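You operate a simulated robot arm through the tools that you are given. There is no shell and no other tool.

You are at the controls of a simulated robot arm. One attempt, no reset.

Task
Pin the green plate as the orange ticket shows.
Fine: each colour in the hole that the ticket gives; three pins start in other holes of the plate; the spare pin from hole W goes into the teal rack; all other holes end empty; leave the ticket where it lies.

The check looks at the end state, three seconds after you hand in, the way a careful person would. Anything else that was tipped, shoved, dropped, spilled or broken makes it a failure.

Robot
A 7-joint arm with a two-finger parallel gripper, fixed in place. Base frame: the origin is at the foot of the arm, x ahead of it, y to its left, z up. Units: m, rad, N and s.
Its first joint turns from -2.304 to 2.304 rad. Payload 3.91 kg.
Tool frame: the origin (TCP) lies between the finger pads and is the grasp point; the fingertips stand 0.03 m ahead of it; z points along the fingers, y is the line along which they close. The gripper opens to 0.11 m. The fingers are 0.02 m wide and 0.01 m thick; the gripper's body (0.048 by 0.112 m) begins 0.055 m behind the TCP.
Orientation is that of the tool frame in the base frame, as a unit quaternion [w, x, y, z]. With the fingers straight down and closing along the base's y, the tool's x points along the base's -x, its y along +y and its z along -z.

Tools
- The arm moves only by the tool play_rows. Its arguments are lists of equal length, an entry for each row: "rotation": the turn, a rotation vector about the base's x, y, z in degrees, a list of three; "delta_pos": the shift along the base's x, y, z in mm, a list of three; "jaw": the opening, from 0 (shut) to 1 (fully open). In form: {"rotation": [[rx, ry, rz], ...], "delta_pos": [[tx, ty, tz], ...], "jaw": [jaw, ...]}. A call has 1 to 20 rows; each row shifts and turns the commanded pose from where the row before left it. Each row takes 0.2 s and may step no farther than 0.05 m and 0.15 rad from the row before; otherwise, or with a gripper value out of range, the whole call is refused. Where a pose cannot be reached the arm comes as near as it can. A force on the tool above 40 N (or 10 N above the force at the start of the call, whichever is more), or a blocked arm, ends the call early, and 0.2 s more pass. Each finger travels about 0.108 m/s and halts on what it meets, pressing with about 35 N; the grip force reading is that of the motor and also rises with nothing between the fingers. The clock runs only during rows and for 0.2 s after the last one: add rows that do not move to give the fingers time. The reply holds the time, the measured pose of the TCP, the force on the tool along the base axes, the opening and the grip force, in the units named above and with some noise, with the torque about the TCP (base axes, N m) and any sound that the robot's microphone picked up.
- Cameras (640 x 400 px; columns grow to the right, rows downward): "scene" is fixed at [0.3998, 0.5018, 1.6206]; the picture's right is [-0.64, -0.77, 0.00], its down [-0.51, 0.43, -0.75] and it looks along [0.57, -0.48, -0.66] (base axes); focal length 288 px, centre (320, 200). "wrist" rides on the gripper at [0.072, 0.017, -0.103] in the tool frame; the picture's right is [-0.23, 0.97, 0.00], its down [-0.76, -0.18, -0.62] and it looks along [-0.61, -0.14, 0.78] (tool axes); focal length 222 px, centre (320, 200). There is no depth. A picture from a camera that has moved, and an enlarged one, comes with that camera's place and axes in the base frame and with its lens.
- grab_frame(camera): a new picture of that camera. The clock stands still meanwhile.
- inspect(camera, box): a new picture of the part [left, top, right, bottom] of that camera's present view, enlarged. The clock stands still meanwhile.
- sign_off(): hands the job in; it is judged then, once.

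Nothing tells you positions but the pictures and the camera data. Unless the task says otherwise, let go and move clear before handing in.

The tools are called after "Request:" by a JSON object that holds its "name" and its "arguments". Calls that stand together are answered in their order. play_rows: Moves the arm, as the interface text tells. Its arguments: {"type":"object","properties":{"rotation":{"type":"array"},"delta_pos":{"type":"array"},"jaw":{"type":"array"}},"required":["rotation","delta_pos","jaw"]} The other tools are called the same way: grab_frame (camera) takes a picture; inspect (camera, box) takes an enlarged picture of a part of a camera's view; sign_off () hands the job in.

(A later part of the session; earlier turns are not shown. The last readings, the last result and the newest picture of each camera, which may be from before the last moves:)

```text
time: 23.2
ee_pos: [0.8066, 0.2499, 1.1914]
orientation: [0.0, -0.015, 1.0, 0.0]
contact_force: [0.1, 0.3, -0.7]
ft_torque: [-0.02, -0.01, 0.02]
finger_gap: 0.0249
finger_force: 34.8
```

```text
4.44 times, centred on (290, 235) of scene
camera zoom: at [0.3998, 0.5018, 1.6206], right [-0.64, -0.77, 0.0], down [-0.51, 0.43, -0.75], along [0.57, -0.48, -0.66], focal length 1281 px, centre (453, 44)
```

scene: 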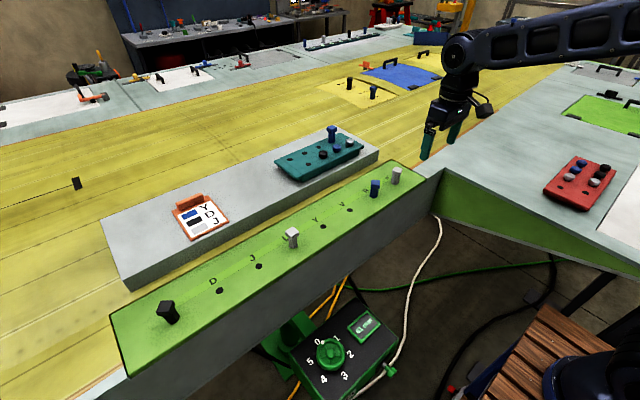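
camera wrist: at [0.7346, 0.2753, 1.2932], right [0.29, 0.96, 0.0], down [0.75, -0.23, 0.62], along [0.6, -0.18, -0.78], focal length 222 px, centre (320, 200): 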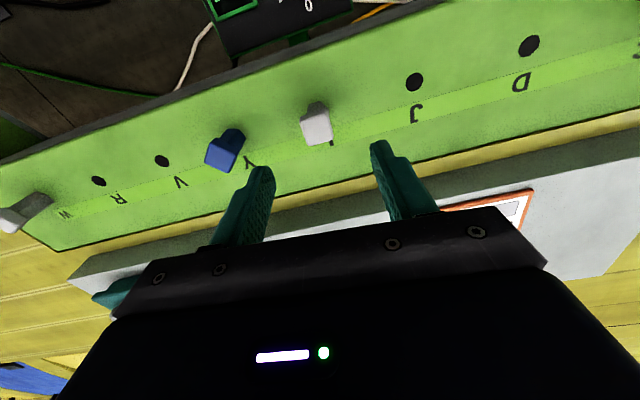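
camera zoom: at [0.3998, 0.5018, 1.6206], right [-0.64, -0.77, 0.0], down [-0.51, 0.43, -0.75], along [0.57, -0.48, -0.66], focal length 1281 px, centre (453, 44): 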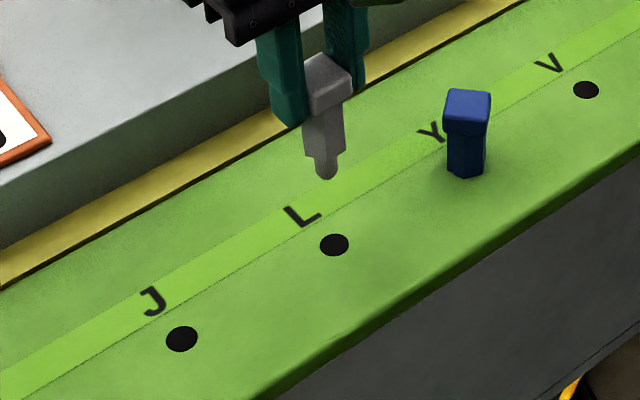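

The grey pin is up. I'll move +100 mm to J, let the arm settle, and come down 40 mm for the alignment check.

Request:
{"name": "play_rows", "arguments": {"rotation": [[0, 0, 0], [0, 0, 0], [0, 0, 0], [0, 0, 0], [0, 0, 0], [0, 0, 0], [0, 0, 0], [0, 0, 0], [0, 0, 0], [0, 0, 0]], "delta_pos": [[0, 20, 0], [0, 30, 0], [0, 30, 0], [0, 20, 0], [0, 0, 0], [0, 0, -20], [0, 0, -20], [0, 0, 0], [0, 0, 0], [0, 0, 0]], "jaw": [0.1, 0.1, 0.1, 0.1, 0.1, 0.1, 0.1, 0.1, 0.1, 0.1]}}

Request:
{"name": "inspect", "arguments": {"camera": "wrist", "box": [290, 100, 350, 160]}}

Request:
{"name": "inspect", "arguments": {"camera": "scene", "box": [235, 235, 285, 275]}}

```text
time: 25.4
ee_pos: [0.8075, 0.3501, 1.151]
orientation: [0.0, -0.015, 1.0, -0.001]
contact_force: [-0.4, 0.3, 0.3]
ft_torque: [0.01, 0.03, -0.01]
finger_gap: 0.025
finger_force: 34.8
```

```text
6.67 times, centred on (320, 130) of wrist
camera zoom: at [0.7347, 0.3649, 1.2546], right [0.2, 0.98, 0.0], down [0.77, -0.15, 0.62], along [0.61, -0.12, -0.78], focal length 1481 px, centre (320, 667)
```

zoom: 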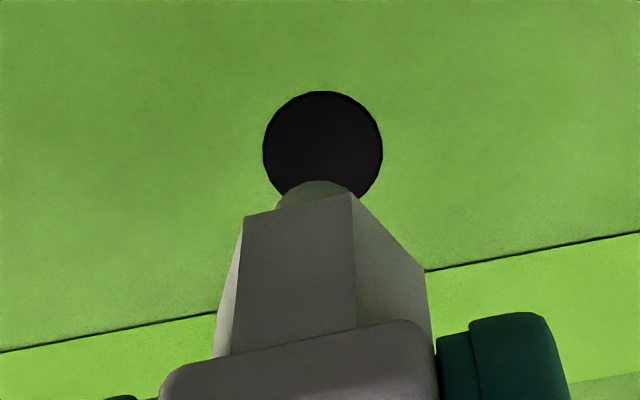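

```text
10.00 times, centred on (260, 255) of scene
camera zoom: at [0.3998, 0.5018, 1.6206], right [-0.64, -0.77, 0.0], down [-0.51, 0.43, -0.75], along [0.57, -0.48, -0.66], focal length 2883 px, centre (920, -350)
```

zoom: 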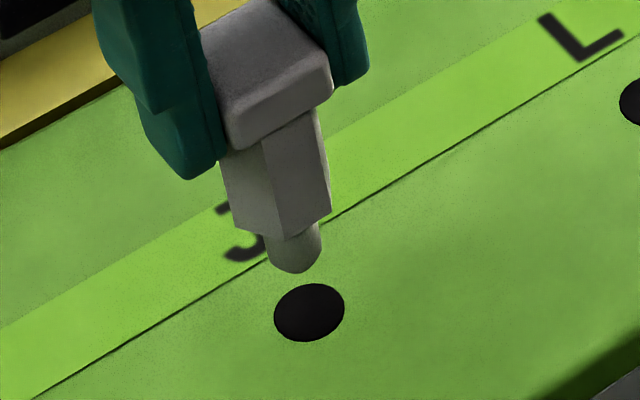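

The hole looks about 1–2 mm toward the robot from the peg. I'll trim by (-1.8, 0) and recheck.

Request:
{"name": "play_rows", "arguments": {"rotation": [[0, 0, 0], [0, 0, 0], [0, 0, 0]], "delta_pos": [[-1.8, 0, -4], [0, 0, 0], [0, 0, 0]], "jaw": [0.1, 0.1, 0.1]}}

Request:
{"name": "inspect", "arguments": {"camera": "wrist", "box": [290, 100, 350, 160]}}

Request:
{"name": "inspect", "arguments": {"camera": "scene", "box": [235, 235, 285, 275]}}

```text
time: 26.2
ee_pos: [0.8058, 0.3497, 1.1468]
orientation: [0.0, -0.015, 1.0, 0.0]
contact_force: [0.5, 0.2, -1.3]
ft_torque: [0.02, -0.01, -0.01]
finger_gap: 0.0251
finger_force: 34.8
```

```text
6.67 times, centred on (320, 130) of wrist
camera zoom: at [0.733, 0.3646, 1.2506], right [0.2, 0.98, 0.0], down [0.77, -0.15, 0.62], along [0.61, -0.12, -0.78], focal length 1481 px, centre (320, 667)
```

zoom: 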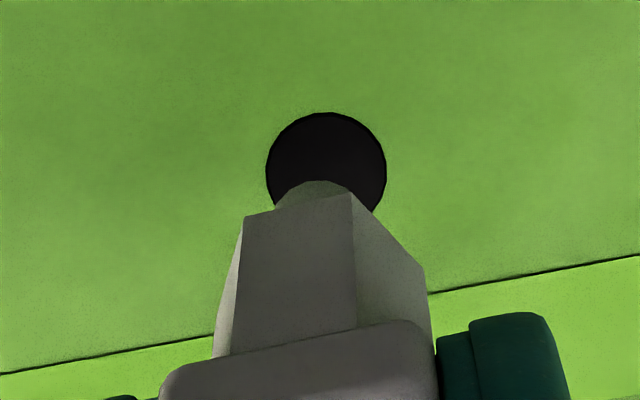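

```text
10.00 times, centred on (260, 255) of scene
camera zoom: at [0.3998, 0.5018, 1.6206], right [-0.64, -0.77, 0.0], down [-0.51, 0.43, -0.75], along [0.57, -0.48, -0.66], focal length 2883 px, centre (920, -350)
```

zoom: 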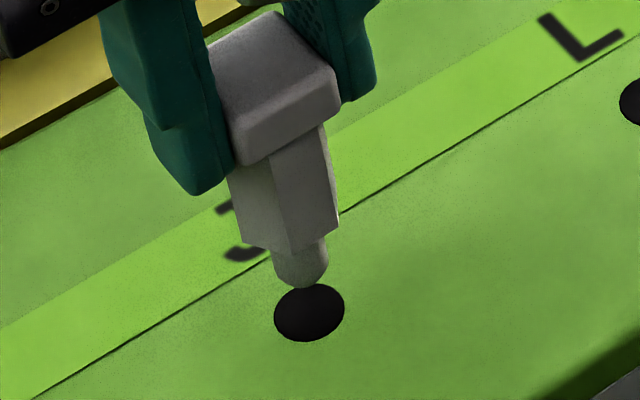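

It's close; the wrist view wants slightly more +y. I'll trim (-0.5, +0.8) and descend 35 mm.

Request:
{"name": "play_rows", "arguments": {"rotation": [[0, 0, 0], [0, 0, 0], [0, 0, 0], [0, 0, 0], [0, 0, 0], [0, 0, 0], [0, 0, 0], [0, 0, 0]], "delta_pos": [[-0.5, 0.8, 0], [0, 0, -6], [0, 0, -7], [0, 0, -7], [0, 0, -7], [0, 0, -5], [0, 0, -3], [0, 0, 0]], "jaw": [0.1, 0.1, 0.1, 0.1, 0.1, 0.1, 0.1, 0.1]}}

Request:
{"name": "inspect", "arguments": {"camera": "scene", "box": [235, 235, 285, 275]}}

```text
time: 28.0
ee_pos: [0.8031, 0.3502, 1.1128]
orientation: [0.001, -0.015, 1.0, 0.0]
contact_force: [10.7, -0.5, 2.5]
ft_torque: [-0.02, -0.76, 0.04]
finger_gap: 0.025
finger_force: 35.2
```

```text
10.00 times, centred on (260, 255) of scene
camera zoom: at [0.3998, 0.5018, 1.6206], right [-0.64, -0.77, 0.0], down [-0.51, 0.43, -0.75], along [0.57, -0.48, -0.66], focal length 2883 px, centre (920, -350)
```

zoom: 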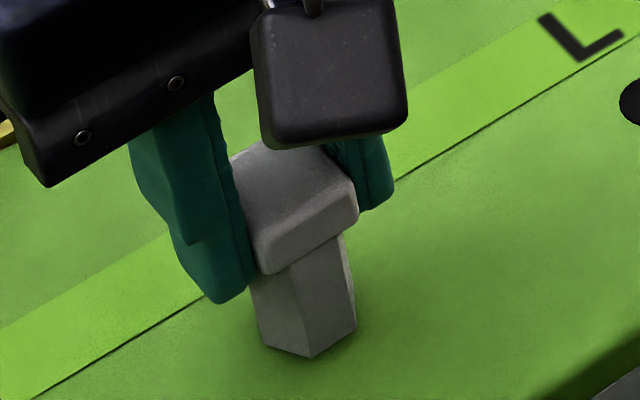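

The peg is in but is pressed about 10 N sideways in x. I'll ease +1 mm in x, lower the last millimetre, release and rise.

Request:
{"name": "play_rows", "arguments": {"rotation": [[0, 0, 0], [0, 0, 0], [0, 0, 0], [0, 0, 0]], "delta_pos": [[1.0, 0, 0], [0, 0, -1], [0, 0, 0], [0, 0, 0]], "jaw": [0.1, 0.1, 0.1, 0.1]}}

```text
time: 29.0
ee_pos: [0.8039, 0.3507, 1.1112]
orientation: [0.0, -0.015, 1.0, 0.0]
contact_force: [-0.1, 0.3, 0.1]
ft_torque: [0.0, 0.0, 0.02]
finger_gap: 0.0249
finger_force: 35.1
```

The side force is gone. I'll release and rise now.

Request:
{"name": "play_rows", "arguments": {"rotation": [[0, 0, 0], [0, 0, 0], [0, 0, 0], [0, 0, 0], [0, 0, 0], [0, 0, 0], [0, 0, 0]], "delta_pos": [[0, 0, 0], [0, 0, 0], [0, 0, 0], [0, 0, 15], [0, 0, 30], [0, 0, 35], [0, 0, 0]], "jaw": [0.3, 0.5, 0.6, 0.6, 0.6, 0.6, 0.6]}}

Request:
{"name": "inspect", "arguments": {"camera": "scene", "box": [220, 200, 340, 290]}}

Request:
{"name": "grab_frame", "arguments": {"camera": "wrist"}}

```text
time: 30.6
ee_pos: [0.807, 0.3518, 1.1912]
orientation: [0.001, -0.015, 1.0, 0.0]
contact_force: [0.5, -0.5, 0.1]
ft_torque: [-0.01, 0.02, 0.0]
finger_gap: 0.0661
finger_force: 0.0
```

```text
4.44 times, centred on (280, 245) of scene
camera zoom: at [0.3998, 0.5018, 1.6206], right [-0.64, -0.77, 0.0], down [-0.51, 0.43, -0.75], along [0.57, -0.48, -0.66], focal length 1281 px, centre (498, 0)
```

zoom: 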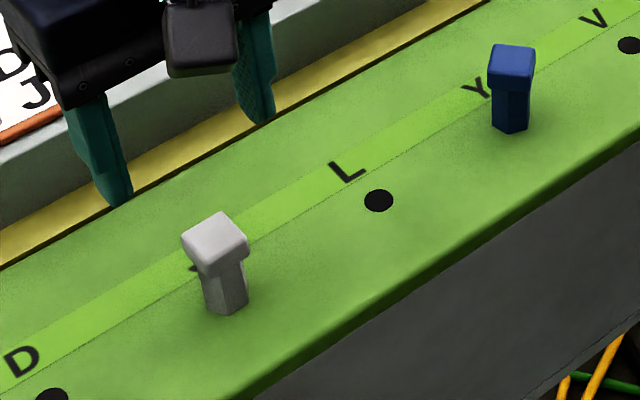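

```text
taken
camera wrist: at [0.7332, 0.3669, 1.2951], right [0.2, 0.98, 0.0], down [0.77, -0.16, 0.62], along [0.61, -0.12, -0.78], focal length 222 px, centre (320, 200)
```

wrist: 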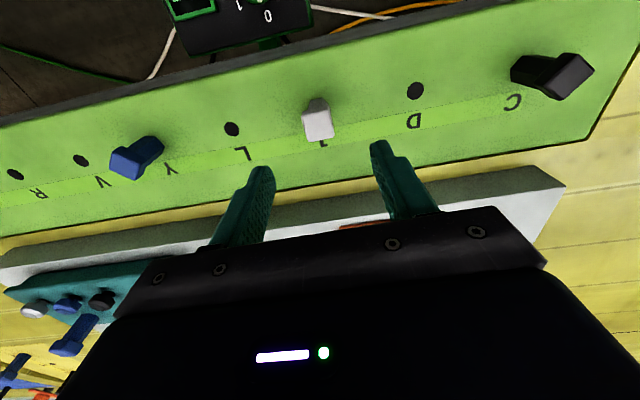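

Grey is in J. The black pin is in hole C at y≈0.551, near the reach limit. I'll move toward it partway and look.

Request:
{"name": "play_rows", "arguments": {"rotation": [[0, 0, 0], [0, 0, 0], [0, 0, 0], [0, 0, 0], [0, 0, 0], [0, 0, 0], [0, 0, 0]], "delta_pos": [[0, 30, 0], [0, 40, 0], [0, 40, 0], [0, 40, 0], [0, 20, 0], [0, 0, 0], [0, 0, 0]], "jaw": [0.6, 0.6, 0.6, 0.6, 0.6, 0.6, 0.6]}}

Request:
{"name": "grab_frame", "arguments": {"camera": "wrist"}}

Request:
{"name": "inspect", "arguments": {"camera": "wrist", "box": [300, 60, 440, 150]}}

```text
time: 32.2
ee_pos: [0.8054, 0.5199, 1.1921]
orientation: [0.0, -0.015, 1.0, 0.0]
contact_force: [0.3, -0.1, 0.2]
ft_torque: [0.04, 0.03, 0.01]
finger_gap: 0.066
finger_force: 0.0
```

```text
taken
camera wrist: at [0.7332, 0.5361, 1.2955], right [0.2, 0.98, 0.0], down [0.77, -0.16, 0.62], along [0.61, -0.12, -0.78], focal length 222 px, centre (320, 200)
```

wrist: 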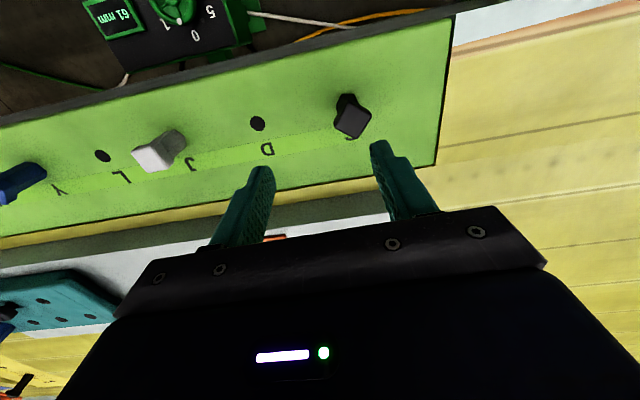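

```text
4.44 times, centred on (370, 105) of wrist
camera zoom: at [0.7332, 0.5361, 1.2955], right [0.2, 0.98, 0.0], down [0.77, -0.16, 0.62], along [0.61, -0.12, -0.78], focal length 987 px, centre (98, 622)
```

zoom: 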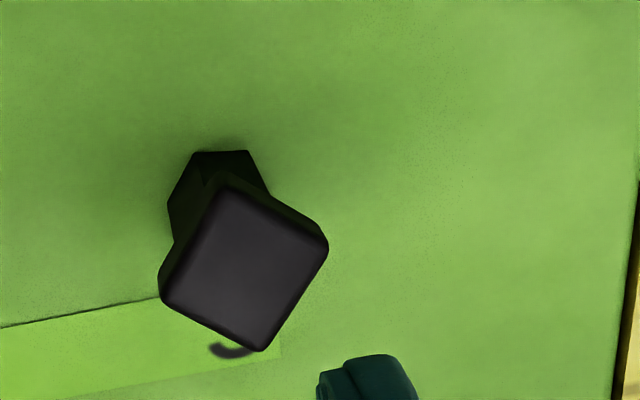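

The black head is at (0.8067, 0.551) with yaw about 53°. I'll rotate +51.6° and hover over it.

Request:
{"name": "play_rows", "arguments": {"rotation": [[0, 0, 7.4], [0, 0, 7.4], [0, 0, 7.4], [0, 0, 7.4], [0, 0, 7.4], [0, 0, 7.4], [0, 0, 7.2], [0, 0, 0], [0, 0, 0], [0, 0, 0]], "delta_pos": [[0, 5, 0], [0, 5, 0], [0, 5, 0], [0, 5, 0], [0, 5, 0], [0.5, 5, 0], [0, 0.5, 0], [0, 0, 0], [0, 0, 0], [0, 0, 0]], "jaw": [0.6, 0.6, 0.6, 0.6, 0.6, 0.6, 0.6, 0.6, 0.6, 0.6]}}

Request:
{"name": "inspect", "arguments": {"camera": "wrist", "box": [270, 85, 370, 155]}}

Request:
{"name": "grab_frame", "arguments": {"camera": "scene"}}

```text
time: 34.4
ee_pos: [0.8039, 0.551, 1.1923]
orientation: [0.0, -0.448, 0.894, 0.0]
contact_force: [0.7, 0.0, -0.4]
ft_torque: [0.02, 0.03, 0.01]
finger_gap: 0.0657
finger_force: 0.0
```

```text
5.71 times, centred on (320, 120) of wrist
camera zoom: at [0.7484, 0.5038, 1.2952], right [-0.65, 0.76, 0.0], down [0.6, 0.5, 0.62], along [0.48, 0.4, -0.78], focal length 1269 px, centre (320, 657)
```

zoom: 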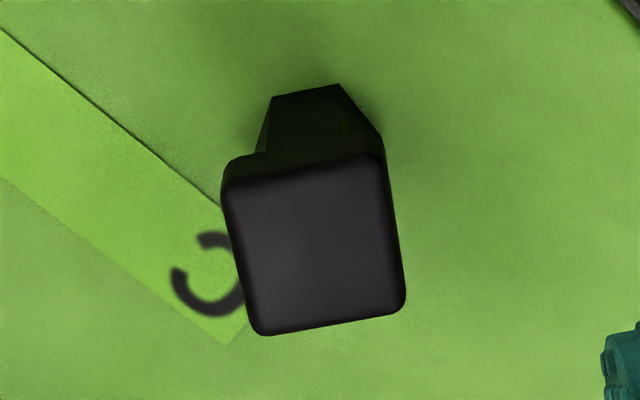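

```text
taken
```

scene: 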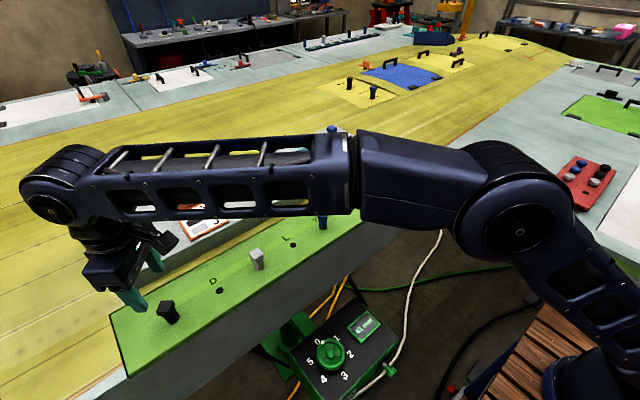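

It's well centred; the head yaw is about 2.5° less than the tool's. I'll correct and descend to grip height.

Request:
{"name": "play_rows", "arguments": {"rotation": [[0, 0, -2.5], [0, 0, 0], [0, 0, 0], [0, 0, 0], [0, 0, 0], [0, 0, 0]], "delta_pos": [[0, 0, -20], [0, 0, -25], [0, 0, -20], [0, 0, -15], [0, 0, 0], [0, 0, 0]], "jaw": [0.6, 0.6, 0.6, 0.6, 0.6, 0.6]}}

Request:
{"name": "inspect", "arguments": {"camera": "wrist", "box": [230, 100, 420, 220]}}

Request:
{"name": "inspect", "arguments": {"camera": "scene", "box": [110, 240, 240, 340]}}

```text
time: 35.8
ee_pos: [0.8056, 0.5502, 1.1106]
orientation: [0.0, -0.429, 0.903, -0.001]
contact_force: [-0.6, 0.2, -1.4]
ft_torque: [0.04, 0.01, 0.0]
finger_gap: 0.0663
finger_force: 0.0
```

```text
3.33 times, centred on (325, 160) of wrist
camera zoom: at [0.7465, 0.5055, 1.2142], right [-0.61, 0.79, 0.0], down [0.62, 0.48, 0.62], along [0.49, 0.38, -0.78], focal length 740 px, centre (303, 333)
```

zoom: 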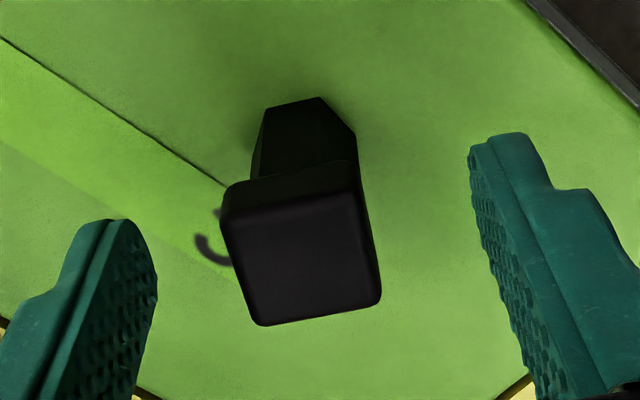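

```text
4.00 times, centred on (175, 290) of scene
camera zoom: at [0.3998, 0.5018, 1.6206], right [-0.64, -0.77, 0.0], down [-0.51, 0.43, -0.75], along [0.57, -0.48, -0.66], focal length 1153 px, centre (900, -160)
```

zoom: 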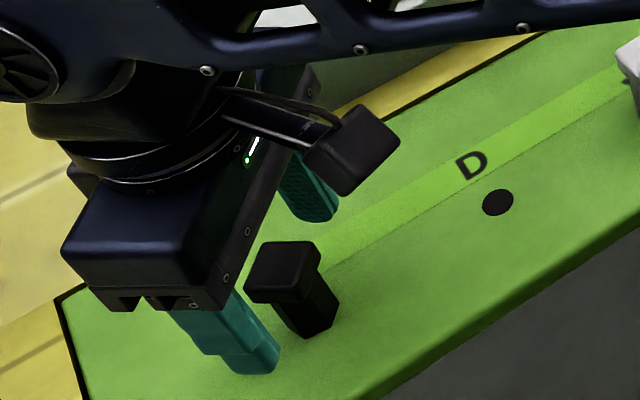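

The pads are centred on the black head. I'll close and lift 80 mm.

Request:
{"name": "play_rows", "arguments": {"rotation": [[0, 0, 0], [0, 0, 0], [0, 0, 0], [0, 0, 0], [0, 0, 0], [0, 0, 0], [0, 0, 0], [0, 0, 0], [0, 0, 0], [0, 0, 0], [0, 0, 0], [0, 0, 0], [0, 0, 0]], "delta_pos": [[0, 0, 0], [0, 0, 0], [0, 0, 0], [0, 0, 0], [0, 0, 0], [0, 0, 5], [0, 0, 10], [0, 0, 15], [0, 0, 20], [0, 0, 20], [0, 0, 10], [0, 0, 0], [0, 0, 0]], "jaw": [0.4, 0.25, 0.1, 0.1, 0.1, 0.1, 0.1, 0.1, 0.1, 0.1, 0.1, 0.1, 0.1]}}

Request:
{"name": "grab_frame", "arguments": {"camera": "wrist"}}

Request:
{"name": "inspect", "arguments": {"camera": "wrist", "box": [295, 90, 345, 140]}}

```text
time: 38.6
ee_pos: [0.8048, 0.5507, 1.1911]
orientation: [0.0, -0.429, 0.903, 0.0]
contact_force: [0.4, -0.2, -0.4]
ft_torque: [0.03, 0.01, 0.03]
finger_gap: 0.0249
finger_force: 35.1
```

```text
taken
camera wrist: at [0.7462, 0.5061, 1.2943], right [-0.61, 0.79, 0.0], down [0.62, 0.48, 0.62], along [0.49, 0.38, -0.78], focal length 222 px, centre (320, 200)
```

wrist: 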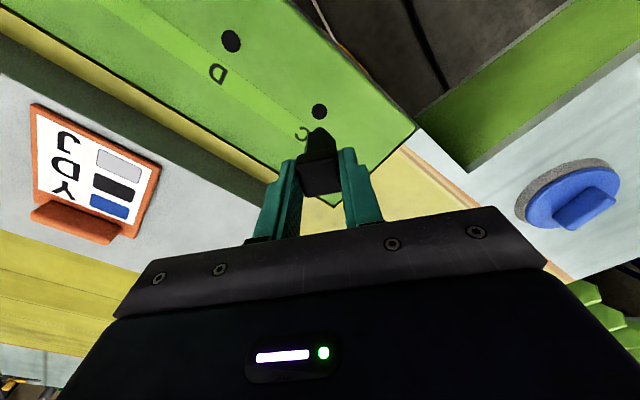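

```text
8.00 times, centred on (320, 115) of wrist
camera zoom: at [0.7462, 0.5061, 1.2943], right [-0.61, 0.79, 0.0], down [0.62, 0.48, 0.62], along [0.49, 0.38, -0.78], focal length 1777 px, centre (320, 880)
```

zoom: 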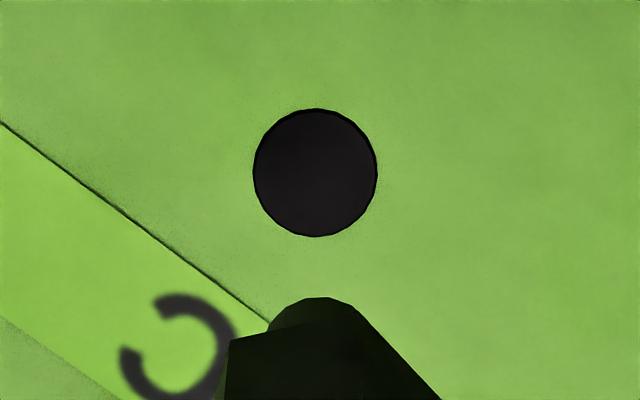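

The black pin is out; C's hole is at zoom pixel (315, 172) as reference. I'll move -100 mm to D, settle, and compare.

Request:
{"name": "play_rows", "arguments": {"rotation": [[0, 0, 0], [0, 0, 0], [0, 0, 0], [0, 0, 0], [0, 0, 0], [0, 0, 0], [0, 0, 0], [0, 0, 0]], "delta_pos": [[0, -20, 0], [0, -30, 0], [0, -30, 0], [0, -20, 0], [0, 0, 0], [0, 0, 0], [0, 0, 0], [0, 0, 0]], "jaw": [0.1, 0.1, 0.1, 0.1, 0.1, 0.1, 0.1, 0.1]}}

Request:
{"name": "inspect", "arguments": {"camera": "wrist", "box": [295, 90, 345, 140]}}

```text
time: 40.4
ee_pos: [0.8044, 0.4529, 1.1923]
orientation: [0.0, -0.429, 0.903, -0.001]
contact_force: [0.3, 0.4, -0.5]
ft_torque: [-0.01, 0.02, 0.04]
finger_gap: 0.0251
finger_force: 35.1
```

```text
8.00 times, centred on (320, 115) of wrist
camera zoom: at [0.7452, 0.4077, 1.2957], right [-0.61, 0.79, 0.0], down [0.62, 0.48, 0.62], along [0.49, 0.38, -0.78], focal length 1777 px, centre (320, 880)
```

zoom: 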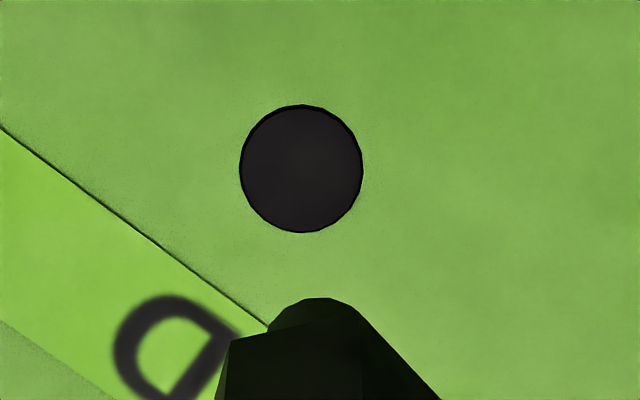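

D's hole is 14 px left and 4 px up from the reference, so I need (+0.8, -1.8) mm. I'll apply that and come down 44 mm for a check.

Request:
{"name": "play_rows", "arguments": {"rotation": [[0, 0, 0], [0, 0, 0], [0, 0, 0], [0, 0, 0], [0, 0, 0], [0, 0, 0], [0, 0, 0]], "delta_pos": [[0.8, -1.8, 0], [0, 0, -20], [0, 0, -15], [0, 0, -9], [0, 0, 0], [0, 0, 0], [0, 0, 0]], "jaw": [0.1, 0.1, 0.1, 0.1, 0.1, 0.1, 0.1]}}

Request:
{"name": "inspect", "arguments": {"camera": "wrist", "box": [290, 100, 350, 160]}}

Request:
{"name": "inspect", "arguments": {"camera": "scene", "box": [190, 260, 240, 300]}}

```text
time: 42.0
ee_pos: [0.8062, 0.4493, 1.1471]
orientation: [0.001, -0.428, 0.904, -0.001]
contact_force: [-0.1, -0.3, -0.9]
ft_torque: [-0.04, 0.03, -0.03]
finger_gap: 0.0252
finger_force: 35.1
```

```text
6.67 times, centred on (320, 130) of wrist
camera zoom: at [0.747, 0.4045, 1.2504], right [-0.61, 0.79, 0.0], down [0.62, 0.48, 0.62], along [0.49, 0.38, -0.78], focal length 1481 px, centre (320, 667)
```

zoom: 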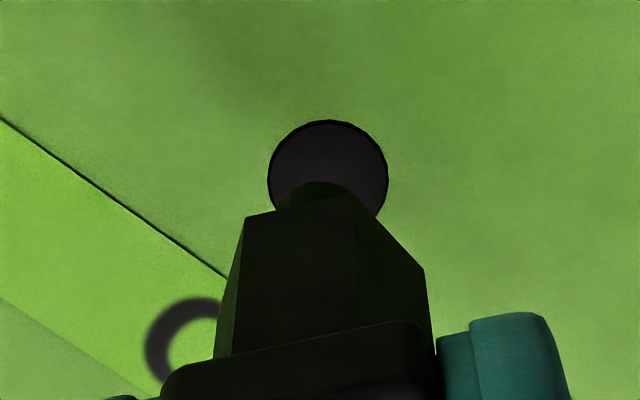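

```text
10.00 times, centred on (215, 280) of scene
camera zoom: at [0.3998, 0.5018, 1.6206], right [-0.64, -0.77, 0.0], down [-0.51, 0.43, -0.75], along [0.57, -0.48, -0.66], focal length 2883 px, centre (1370, -600)
```

zoom: 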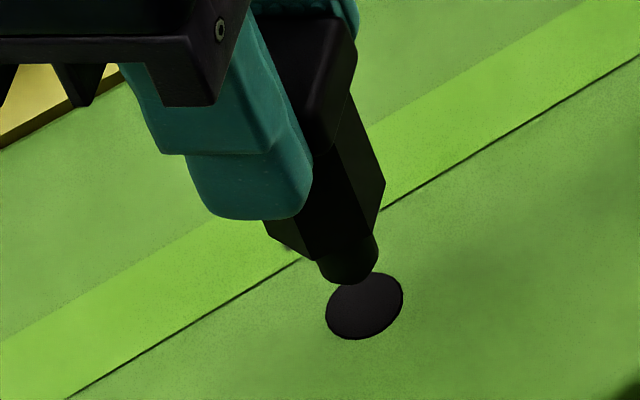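

The wrist view asks for about 1 mm more +y. I'll trim and descend gently.

Request:
{"name": "play_rows", "arguments": {"rotation": [[0, 0, 0], [0, 0, 0], [0, 0, 0], [0, 0, 0], [0, 0, 0], [0, 0, 0], [0, 0, 0], [0, 0, 0]], "delta_pos": [[-0.2, 1.0, 0], [0, 0, -6], [0, 0, -7], [0, 0, -7], [0, 0, -7], [0, 0, -5], [0, 0, -3], [0, 0, 0]], "jaw": [0.1, 0.1, 0.1, 0.1, 0.1, 0.1, 0.1, 0.1]}}

Request:
{"name": "inspect", "arguments": {"camera": "scene", "box": [190, 260, 240, 300]}}

```text
time: 43.8
ee_pos: [0.8061, 0.4492, 1.1106]
orientation: [0.0, -0.429, 0.903, 0.0]
contact_force: [0.1, -0.1, -1.0]
ft_torque: [-0.01, 0.02, -0.02]
finger_gap: 0.025
finger_force: 34.9
```

```text
10.00 times, centred on (215, 280) of scene
camera zoom: at [0.3998, 0.5018, 1.6206], right [-0.64, -0.77, 0.0], down [-0.51, 0.43, -0.75], along [0.57, -0.48, -0.66], focal length 2883 px, centre (1370, -600)
```

zoom: 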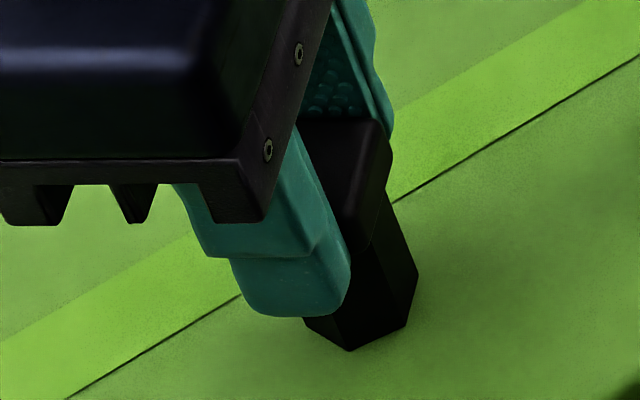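

It went in with no side force. I'll lower 1 mm, release and rise.

Request:
{"name": "play_rows", "arguments": {"rotation": [[0, 0, 0], [0, 0, 0], [0, 0, 0], [0, 0, 0], [0, 0, 0], [0, 0, 0], [0, 0, 0], [0, 0, 0], [0, 0, 0]], "delta_pos": [[0, 0, -1], [0, 0, 0], [0, 0, 0], [0, 0, 0], [0, 0, 0], [0, 0, 15], [0, 0, 30], [0, 0, 35], [0, 0, 0]], "jaw": [0.1, 0.1, 0.3, 0.5, 0.6, 0.6, 0.6, 0.6, 0.6]}}

Request:
{"name": "inspect", "arguments": {"camera": "scene", "box": [130, 200, 330, 360]}}

Request:
{"name": "grab_frame", "arguments": {"camera": "wrist"}}

```text
time: 45.8
ee_pos: [0.8066, 0.4505, 1.1929]
orientation: [0.0, -0.429, 0.903, 0.0]
contact_force: [-1.5, -0.5, -0.7]
ft_torque: [0.0, 0.0, 0.05]
finger_gap: 0.0658
finger_force: 0.1
```

```text
2.50 times, centred on (230, 280) of scene
camera zoom: at [0.3998, 0.5018, 1.6206], right [-0.64, -0.77, 0.0], down [-0.51, 0.43, -0.75], along [0.57, -0.48, -0.66], focal length 721 px, centre (545, 0)
```

zoom: 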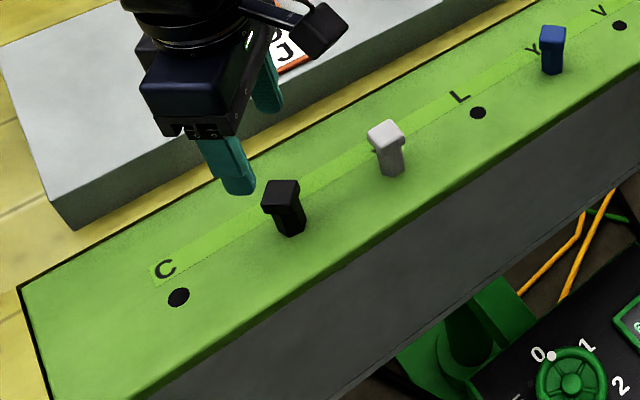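

```text
taken
camera wrist: at [0.7479, 0.4059, 1.2952], right [-0.61, 0.79, 0.0], down [0.62, 0.48, 0.62], along [0.49, 0.38, -0.78], focal length 222 px, centre (320, 200)
```

wrist: 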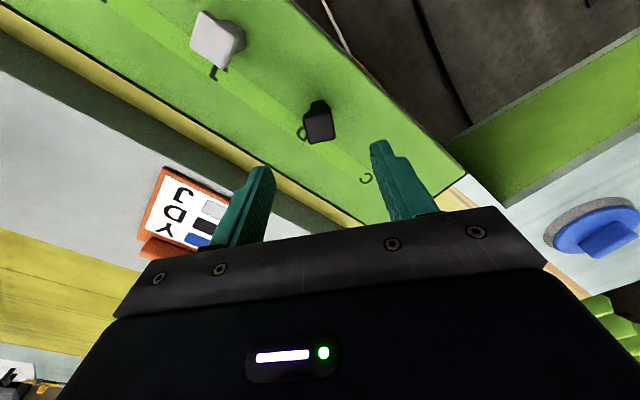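

Black is in D. Now I'll survey the teal rack before fetching W: rise, travel to y≈0.05, and turn the yaw to 15.5°.

Request:
{"name": "play_rows", "arguments": {"rotation": [[0, 0, 0], [0, 0, 0], [0, 0, 0], [0, 0, -7], [0, 0, -7], [0, 0, -7], [0, 0, -7], [0, 0, -7.3], [0, 0, 0], [0, 0, 0], [0, 0, 0], [0, 0, 0], [0, 0, 0], [0, 0, 0], [0, 0, 0]], "delta_pos": [[0, 0, 30], [0, 0, 40], [0, 0, 30], [0, -30, 0], [0, -40, 0], [0, -40, 0], [0, -40, 0], [0, -40, 0], [0, -40, 0], [0, -40, 0], [0, -40, 0], [0, -40, 0], [0, -30, 0], [0, 0, 0], [0, 0, 0]], "jaw": [0.6, 0.6, 0.6, 0.6, 0.6, 0.6, 0.6, 0.6, 0.6, 0.6, 0.6, 0.6, 0.6, 0.6, 0.6]}}

Request:
{"name": "grab_frame", "arguments": {"camera": "wrist"}}

```text
time: 49.0
ee_pos: [0.8066, 0.0682, 1.2926]
orientation: [0.0, -0.134, 0.991, 0.0]
contact_force: [-0.3, 0.1, 0.5]
ft_torque: [0.0, 0.01, 0.05]
finger_gap: 0.0659
finger_force: 0.1
```

```text
taken
camera wrist: at [0.7328, 0.0678, 1.3959], right [-0.04, 1.0, 0.0], down [0.78, 0.03, 0.62], along [0.62, 0.03, -0.78], focal length 222 px, centre (320, 200)
```

wrist: 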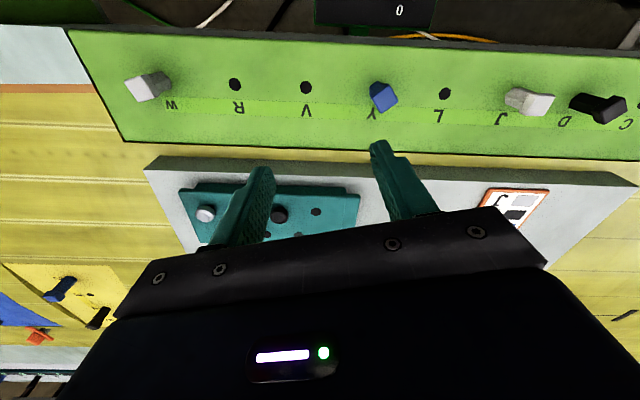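

The rack's free front-row hole works out at about (0.964, 0.071) with its top at z≈1.135, which is in reach. Now I'll move over W for the spare grey pin.

Request:
{"name": "play_rows", "arguments": {"rotation": [[0, 0, 0], [0, 0, 0], [0, 0, 0], [0, 0, 0], [0, 0, 0], [0, 0, 0], [0, 0, 0], [0, 0, 0], [0, 0, 0], [0, 0, 0], [0, 0, 0]], "delta_pos": [[0, -28, 0], [0, -40, 0], [0, -40, 0], [0, -40, 0], [0, -40, 0], [0, -30, 0], [0.5, 0, -35], [0, 0, -35], [0, 0, -30], [0, 0, 0], [0, 0, 0]], "jaw": [0.6, 0.6, 0.6, 0.6, 0.6, 0.6, 0.6, 0.6, 0.6, 0.6, 0.6]}}

Request:
{"name": "inspect", "arguments": {"camera": "wrist", "box": [270, 85, 370, 155]}}

Request:
{"name": "grab_frame", "arguments": {"camera": "wrist"}}

```text
time: 51.4
ee_pos: [0.807, -0.1498, 1.1917]
orientation: [0.0, -0.135, 0.991, 0.0]
contact_force: [0.4, 0.0, 0.4]
ft_torque: [-0.02, -0.01, 0.0]
finger_gap: 0.0661
finger_force: 0.1
```

```text
5.71 times, centred on (320, 120) of wrist
camera zoom: at [0.7325, -0.1515, 1.2949], right [-0.04, 1.0, 0.0], down [0.78, 0.03, 0.62], along [0.62, 0.03, -0.78], focal length 1269 px, centre (320, 657)
```

zoom: 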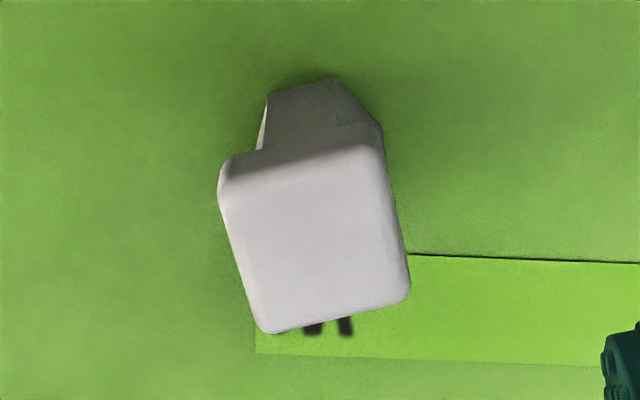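

```text
taken
camera wrist: at [0.7325, -0.1515, 1.2949], right [-0.04, 1.0, 0.0], down [0.78, 0.03, 0.62], along [0.62, 0.03, -0.78], focal length 222 px, centre (320, 200)
```

wrist: 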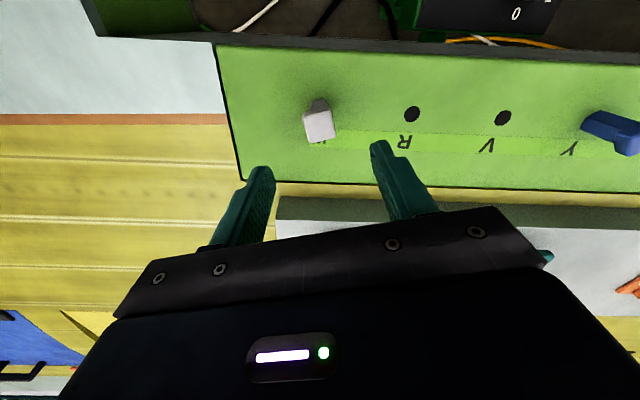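

W's head is nearly aligned. I'll trim (-1.0 mm in x, +2.2°) and descend 80 mm to grip height.

Request:
{"name": "play_rows", "arguments": {"rotation": [[0, 0, 2.2], [0, 0, 0], [0, 0, 0], [0, 0, 0], [0, 0, 0], [0, 0, 0]], "delta_pos": [[-1.0, 0, -20], [0, 0, -25], [0, 0, -20], [0, 0, -15], [0, 0, 0], [0, 0, 0]], "jaw": [0.6, 0.6, 0.6, 0.6, 0.6, 0.6]}}

Request:
{"name": "inspect", "arguments": {"camera": "wrist", "box": [230, 100, 420, 220]}}

Request:
{"name": "inspect", "arguments": {"camera": "scene", "box": [350, 140, 430, 200]}}

```text
time: 52.8
ee_pos: [0.8053, -0.1494, 1.1124]
orientation: [0.0, -0.153, 0.988, 0.0]
contact_force: [-0.2, 0.3, 0.0]
ft_torque: [0.0, -0.02, 0.0]
finger_gap: 0.066
finger_force: 0.1
```

```text
3.33 times, centred on (325, 160) of wrist
camera zoom: at [0.7311, -0.1548, 1.2153], right [-0.08, 1.0, 0.0], down [0.78, 0.06, 0.62], along [0.62, 0.05, -0.78], focal length 740 px, centre (303, 333)
```

zoom: 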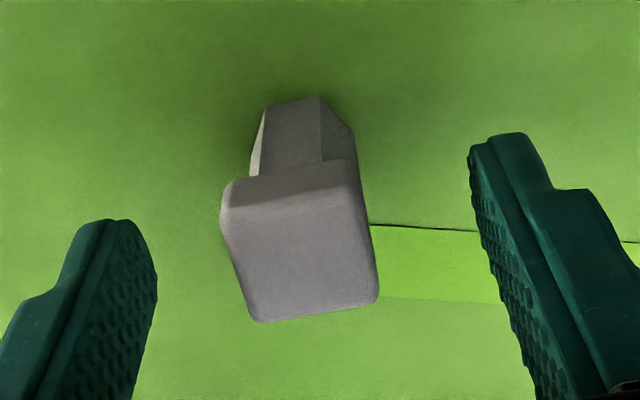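

```text
6.67 times, centred on (390, 170) of scene
camera zoom: at [0.3998, 0.5018, 1.6206], right [-0.64, -0.77, 0.0], down [-0.51, 0.43, -0.75], along [0.57, -0.48, -0.66], focal length 1922 px, centre (-147, 400)
```

zoom: 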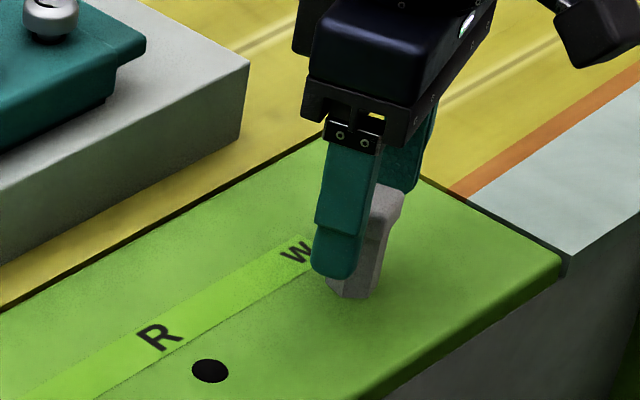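

It's centred. I'll close and lift 80 mm, then take the reference picture.

Request:
{"name": "play_rows", "arguments": {"rotation": [[0, 0, 0], [0, 0, 0], [0, 0, 0], [0, 0, 0], [0, 0, 0], [0, 0, 0], [0, 0, 0], [0, 0, 0], [0, 0, 0], [0, 0, 0], [0, 0, 0], [0, 0, 0], [0, 0, 0]], "delta_pos": [[0, 0, 0], [0, 0, 0], [0, 0, 0], [0, 0, 0], [0, 0, 0], [0, 0, 5], [0, 0, 10], [0, 0, 15], [0, 0, 20], [0, 0, 20], [0, 0, 10], [0, 0, 0], [0, 0, 0]], "jaw": [0.4, 0.25, 0.1, 0.1, 0.1, 0.1, 0.1, 0.1, 0.1, 0.1, 0.1, 0.1, 0.1]}}

Request:
{"name": "inspect", "arguments": {"camera": "wrist", "box": [295, 90, 345, 140]}}

Request:
{"name": "inspect", "arguments": {"camera": "scene", "box": [340, 100, 440, 200]}}

```text
time: 55.6
ee_pos: [0.8067, -0.1481, 1.1913]
orientation: [0.0, -0.154, 0.988, 0.0]
contact_force: [-0.4, -0.7, -0.3]
ft_torque: [-0.03, -0.01, -0.01]
finger_gap: 0.0251
finger_force: 34.5
```

```text
8.00 times, centred on (320, 115) of wrist
camera zoom: at [0.7328, -0.153, 1.2945], right [-0.08, 1.0, 0.0], down [0.78, 0.06, 0.62], along [0.62, 0.05, -0.78], focal length 1777 px, centre (320, 880)
```

zoom: 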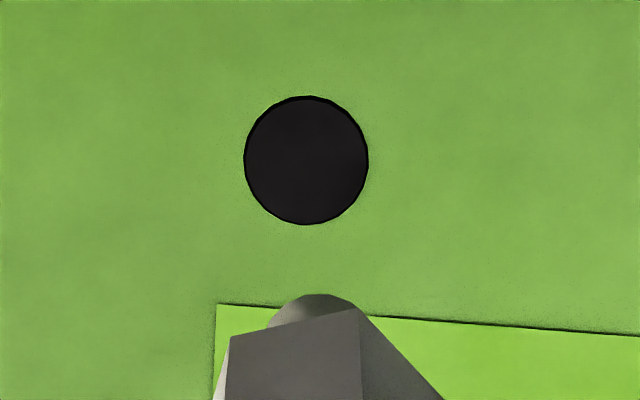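

```text
4.00 times, centred on (390, 150) of scene
camera zoom: at [0.3998, 0.5018, 1.6206], right [-0.64, -0.77, 0.0], down [-0.51, 0.43, -0.75], along [0.57, -0.48, -0.66], focal length 1153 px, centre (40, 400)
```

zoom: 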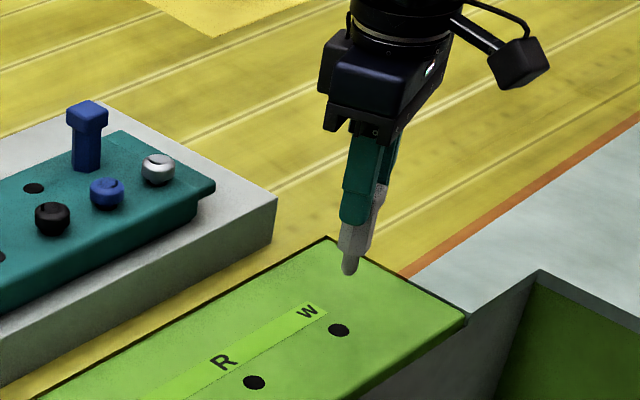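

The spare pin is up. I'll raise it 100 mm more, move to y≈0.071 and partway toward the rack, then look at the rack.

Request:
{"name": "play_rows", "arguments": {"rotation": [[0, 0, 0], [0, 0, 0], [0, 0, 0], [0, 0, 0], [0, 0, 0], [0, 0, 0], [0, 0, 0], [0, 0, 0], [0, 0, 0], [0, 0, 0], [0, 0, 0], [0, 0, 0], [0, 0, 0], [0, 0, 0]], "delta_pos": [[0, 0, 30], [0, 0, 40], [0, 0, 30], [0, 25, 0], [0, 40, 0], [0, 40, 0], [0, 40, 0], [0, 40, 0], [0, 35, 0], [25, 0, 0], [30, 0, 0], [25, 0, 0], [0, 0, 0], [0, 0, 0]], "jaw": [0.1, 0.1, 0.1, 0.1, 0.1, 0.1, 0.1, 0.1, 0.1, 0.1, 0.1, 0.1, 0.1, 0.1]}}

Request:
{"name": "grab_frame", "arguments": {"camera": "wrist"}}

Request:
{"name": "inspect", "arguments": {"camera": "wrist", "box": [200, 80, 420, 220]}}

Request:
{"name": "inspect", "arguments": {"camera": "scene", "box": [250, 80, 400, 200]}}

```text
time: 58.6
ee_pos: [0.8868, 0.07, 1.2925]
orientation: [-0.001, -0.155, 0.988, 0.0]
contact_force: [0.5, 0.1, 0.0]
ft_torque: [0.02, -0.01, -0.01]
finger_gap: 0.0249
finger_force: 34.8
```

```text
taken
camera wrist: at [0.8143, 0.0649, 1.3963], right [-0.08, 1.0, 0.0], down [0.78, 0.06, 0.62], along [0.62, 0.05, -0.78], focal length 222 px, centre (320, 200)
```

wrist: 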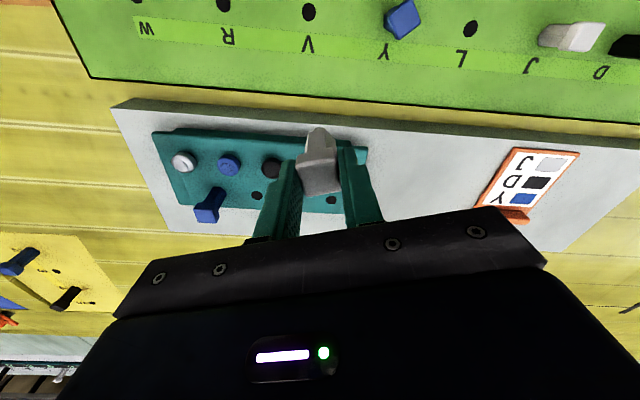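

```text
2.86 times, centred on (310, 150) of wrist
camera zoom: at [0.8143, 0.0649, 1.3963], right [-0.08, 1.0, 0.0], down [0.78, 0.06, 0.62], along [0.62, 0.05, -0.78], focal length 635 px, centre (349, 343)
```

zoom: 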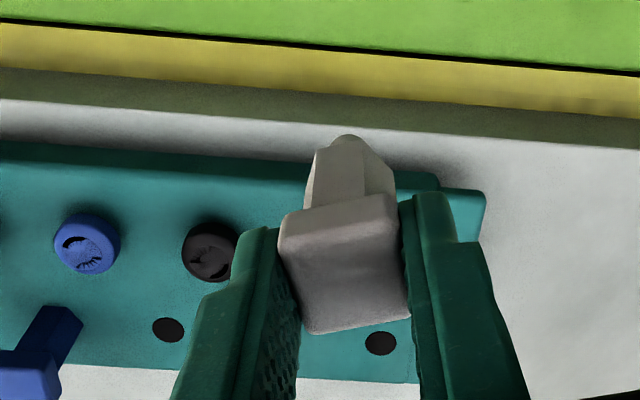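

```text
3.33 times, centred on (325, 140) of scene
camera zoom: at [0.3998, 0.5018, 1.6206], right [-0.64, -0.77, 0.0], down [-0.51, 0.43, -0.75], along [0.57, -0.48, -0.66], focal length 961 px, centre (303, 400)
```

zoom: 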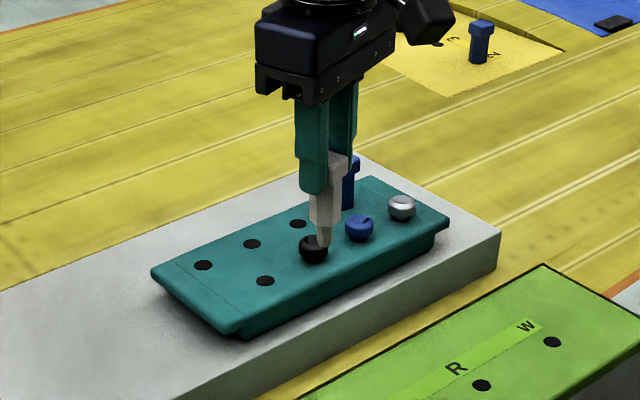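

The front-row hole is hidden behind the held pin now; row staggering also puts it at y≈0.0705. I'll move forward over it at this height and check.

Request:
{"name": "play_rows", "arguments": {"rotation": [[0, 0, 0], [0, 0, 0], [0, 0, 0], [0, 0, 0], [0, 0, 0], [0, 0, 0]], "delta_pos": [[20, 0, 0], [30, 0, 0], [27, 0, 0], [0, 0, 0], [0, 0, 0], [0, 0, 0]], "jaw": [0.1, 0.1, 0.1, 0.1, 0.1, 0.1]}}

Request:
{"name": "grab_frame", "arguments": {"camera": "wrist"}}

Request:
{"name": "inspect", "arguments": {"camera": "wrist", "box": [270, 70, 370, 140]}}

Request:
{"name": "inspect", "arguments": {"camera": "scene", "box": [260, 90, 380, 190]}}

```text
time: 60.0
ee_pos: [0.9634, 0.0715, 1.2917]
orientation: [0.0, -0.153, 0.988, 0.0]
contact_force: [-0.5, 0.6, -1.0]
ft_torque: [0.02, -0.01, 0.02]
finger_gap: 0.0248
finger_force: 35.5
```

```text
taken
camera wrist: at [0.8895, 0.0672, 1.3952], right [-0.08, 1.0, 0.0], down [0.78, 0.06, 0.62], along [0.62, 0.05, -0.78], focal length 222 px, centre (320, 200)
```

wrist: 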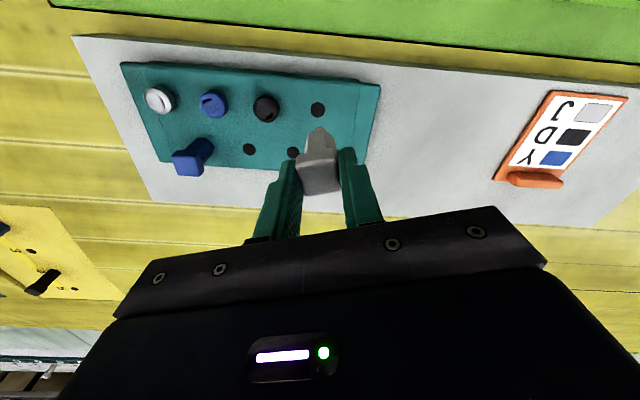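

```text
5.71 times, centred on (320, 105) of wrist
camera zoom: at [0.8895, 0.0672, 1.3952], right [-0.08, 1.0, 0.0], down [0.78, 0.06, 0.62], along [0.62, 0.05, -0.78], focal length 1269 px, centre (320, 743)
```

zoom: 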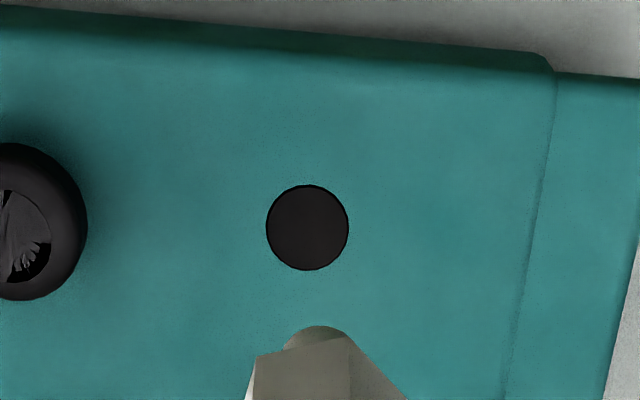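

```text
4.00 times, centred on (320, 140) of scene
camera zoom: at [0.3998, 0.5018, 1.6206], right [-0.64, -0.77, 0.0], down [-0.51, 0.43, -0.75], along [0.57, -0.48, -0.66], focal length 1153 px, centre (320, 440)
```

zoom: 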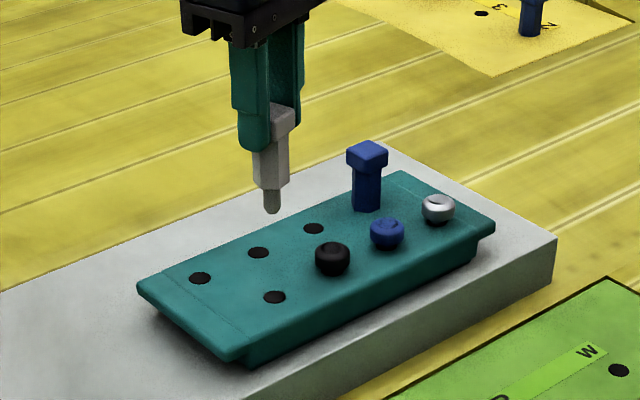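

The free hole is about 5 mm further ahead, near (0.969, 0.071). I'll shift (+5, -0.4) and come down 55 mm in steps to check the alignment.

Request:
{"name": "play_rows", "arguments": {"rotation": [[0, 0, 0], [0, 0, 0], [0, 0, 0], [0, 0, 0], [0, 0, 0], [0, 0, 0], [0, 0, 0]], "delta_pos": [[5, -0.4, 0], [0, 0, -20], [0, 0, -20], [0, 0, -15], [0, 0, 0], [0, 0, 0], [0, 0, 0]], "jaw": [0.1, 0.1, 0.1, 0.1, 0.1, 0.1, 0.1]}}

Request:
{"name": "inspect", "arguments": {"camera": "wrist", "box": [290, 100, 350, 160]}}

Request:
{"name": "inspect", "arguments": {"camera": "scene", "box": [280, 130, 340, 180]}}

```text
time: 61.6
ee_pos: [0.9665, 0.0709, 1.2363]
orientation: [0.0, -0.154, 0.988, 0.0]
contact_force: [0.6, 0.5, -0.8]
ft_torque: [0.01, -0.02, 0.0]
finger_gap: 0.025
finger_force: 35.2
```

```text
6.67 times, centred on (320, 130) of wrist
camera zoom: at [0.8924, 0.0666, 1.34], right [-0.08, 1.0, 0.0], down [0.78, 0.06, 0.62], along [0.62, 0.05, -0.78], focal length 1481 px, centre (320, 667)
```

zoom: 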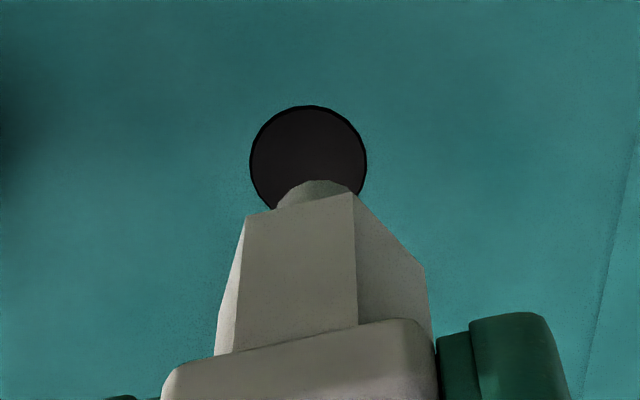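

```text
8.00 times, centred on (310, 155) of scene
camera zoom: at [0.3998, 0.5018, 1.6206], right [-0.64, -0.77, 0.0], down [-0.51, 0.43, -0.75], along [0.57, -0.48, -0.66], focal length 2306 px, centre (400, 560)
```

zoom: 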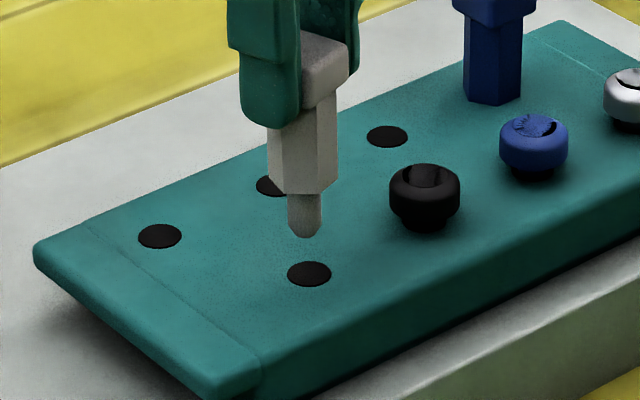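

The hole is about 1.5 mm further ahead and 1.2 mm toward -y, with the seat at about TCP z≈1.192. I'll trim (+1.7, -1.2), lower 7 mm, and look again.

Request:
{"name": "play_rows", "arguments": {"rotation": [[0, 0, 0], [0, 0, 0], [0, 0, 0], [0, 0, 0]], "delta_pos": [[1.7, -1.2, 0], [0, 0, -7], [0, 0, 0], [0, 0, 0]], "jaw": [0.1, 0.1, 0.1, 0.1]}}

Request:
{"name": "inspect", "arguments": {"camera": "wrist", "box": [290, 100, 350, 160]}}

Request:
{"name": "inspect", "arguments": {"camera": "scene", "box": [285, 145, 335, 175]}}

```text
time: 62.6
ee_pos: [0.968, 0.0698, 1.2292]
orientation: [0.0, -0.154, 0.988, 0.0]
contact_force: [0.8, -0.4, -1.1]
ft_torque: [0.0, 0.02, 0.01]
finger_gap: 0.025
finger_force: 35.1
```

```text
6.67 times, centred on (320, 130) of wrist
camera zoom: at [0.8946, 0.0656, 1.3324], right [-0.08, 1.0, 0.0], down [0.78, 0.06, 0.62], along [0.62, 0.05, -0.78], focal length 1481 px, centre (320, 667)
```

zoom: 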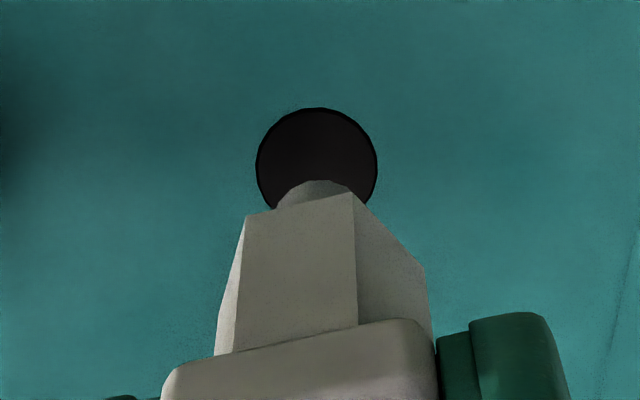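

```text
12.80 times, centred on (310, 160) of scene
camera zoom: at [0.3998, 0.5018, 1.6206], right [-0.64, -0.77, 0.0], down [-0.51, 0.43, -0.75], along [0.57, -0.48, -0.66], focal length 3690 px, centre (448, 712)
```

zoom: 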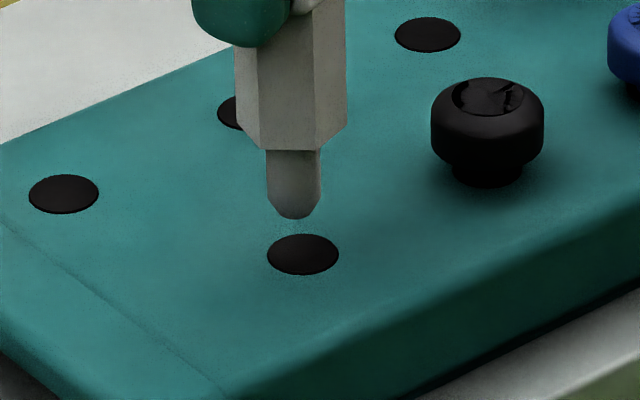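

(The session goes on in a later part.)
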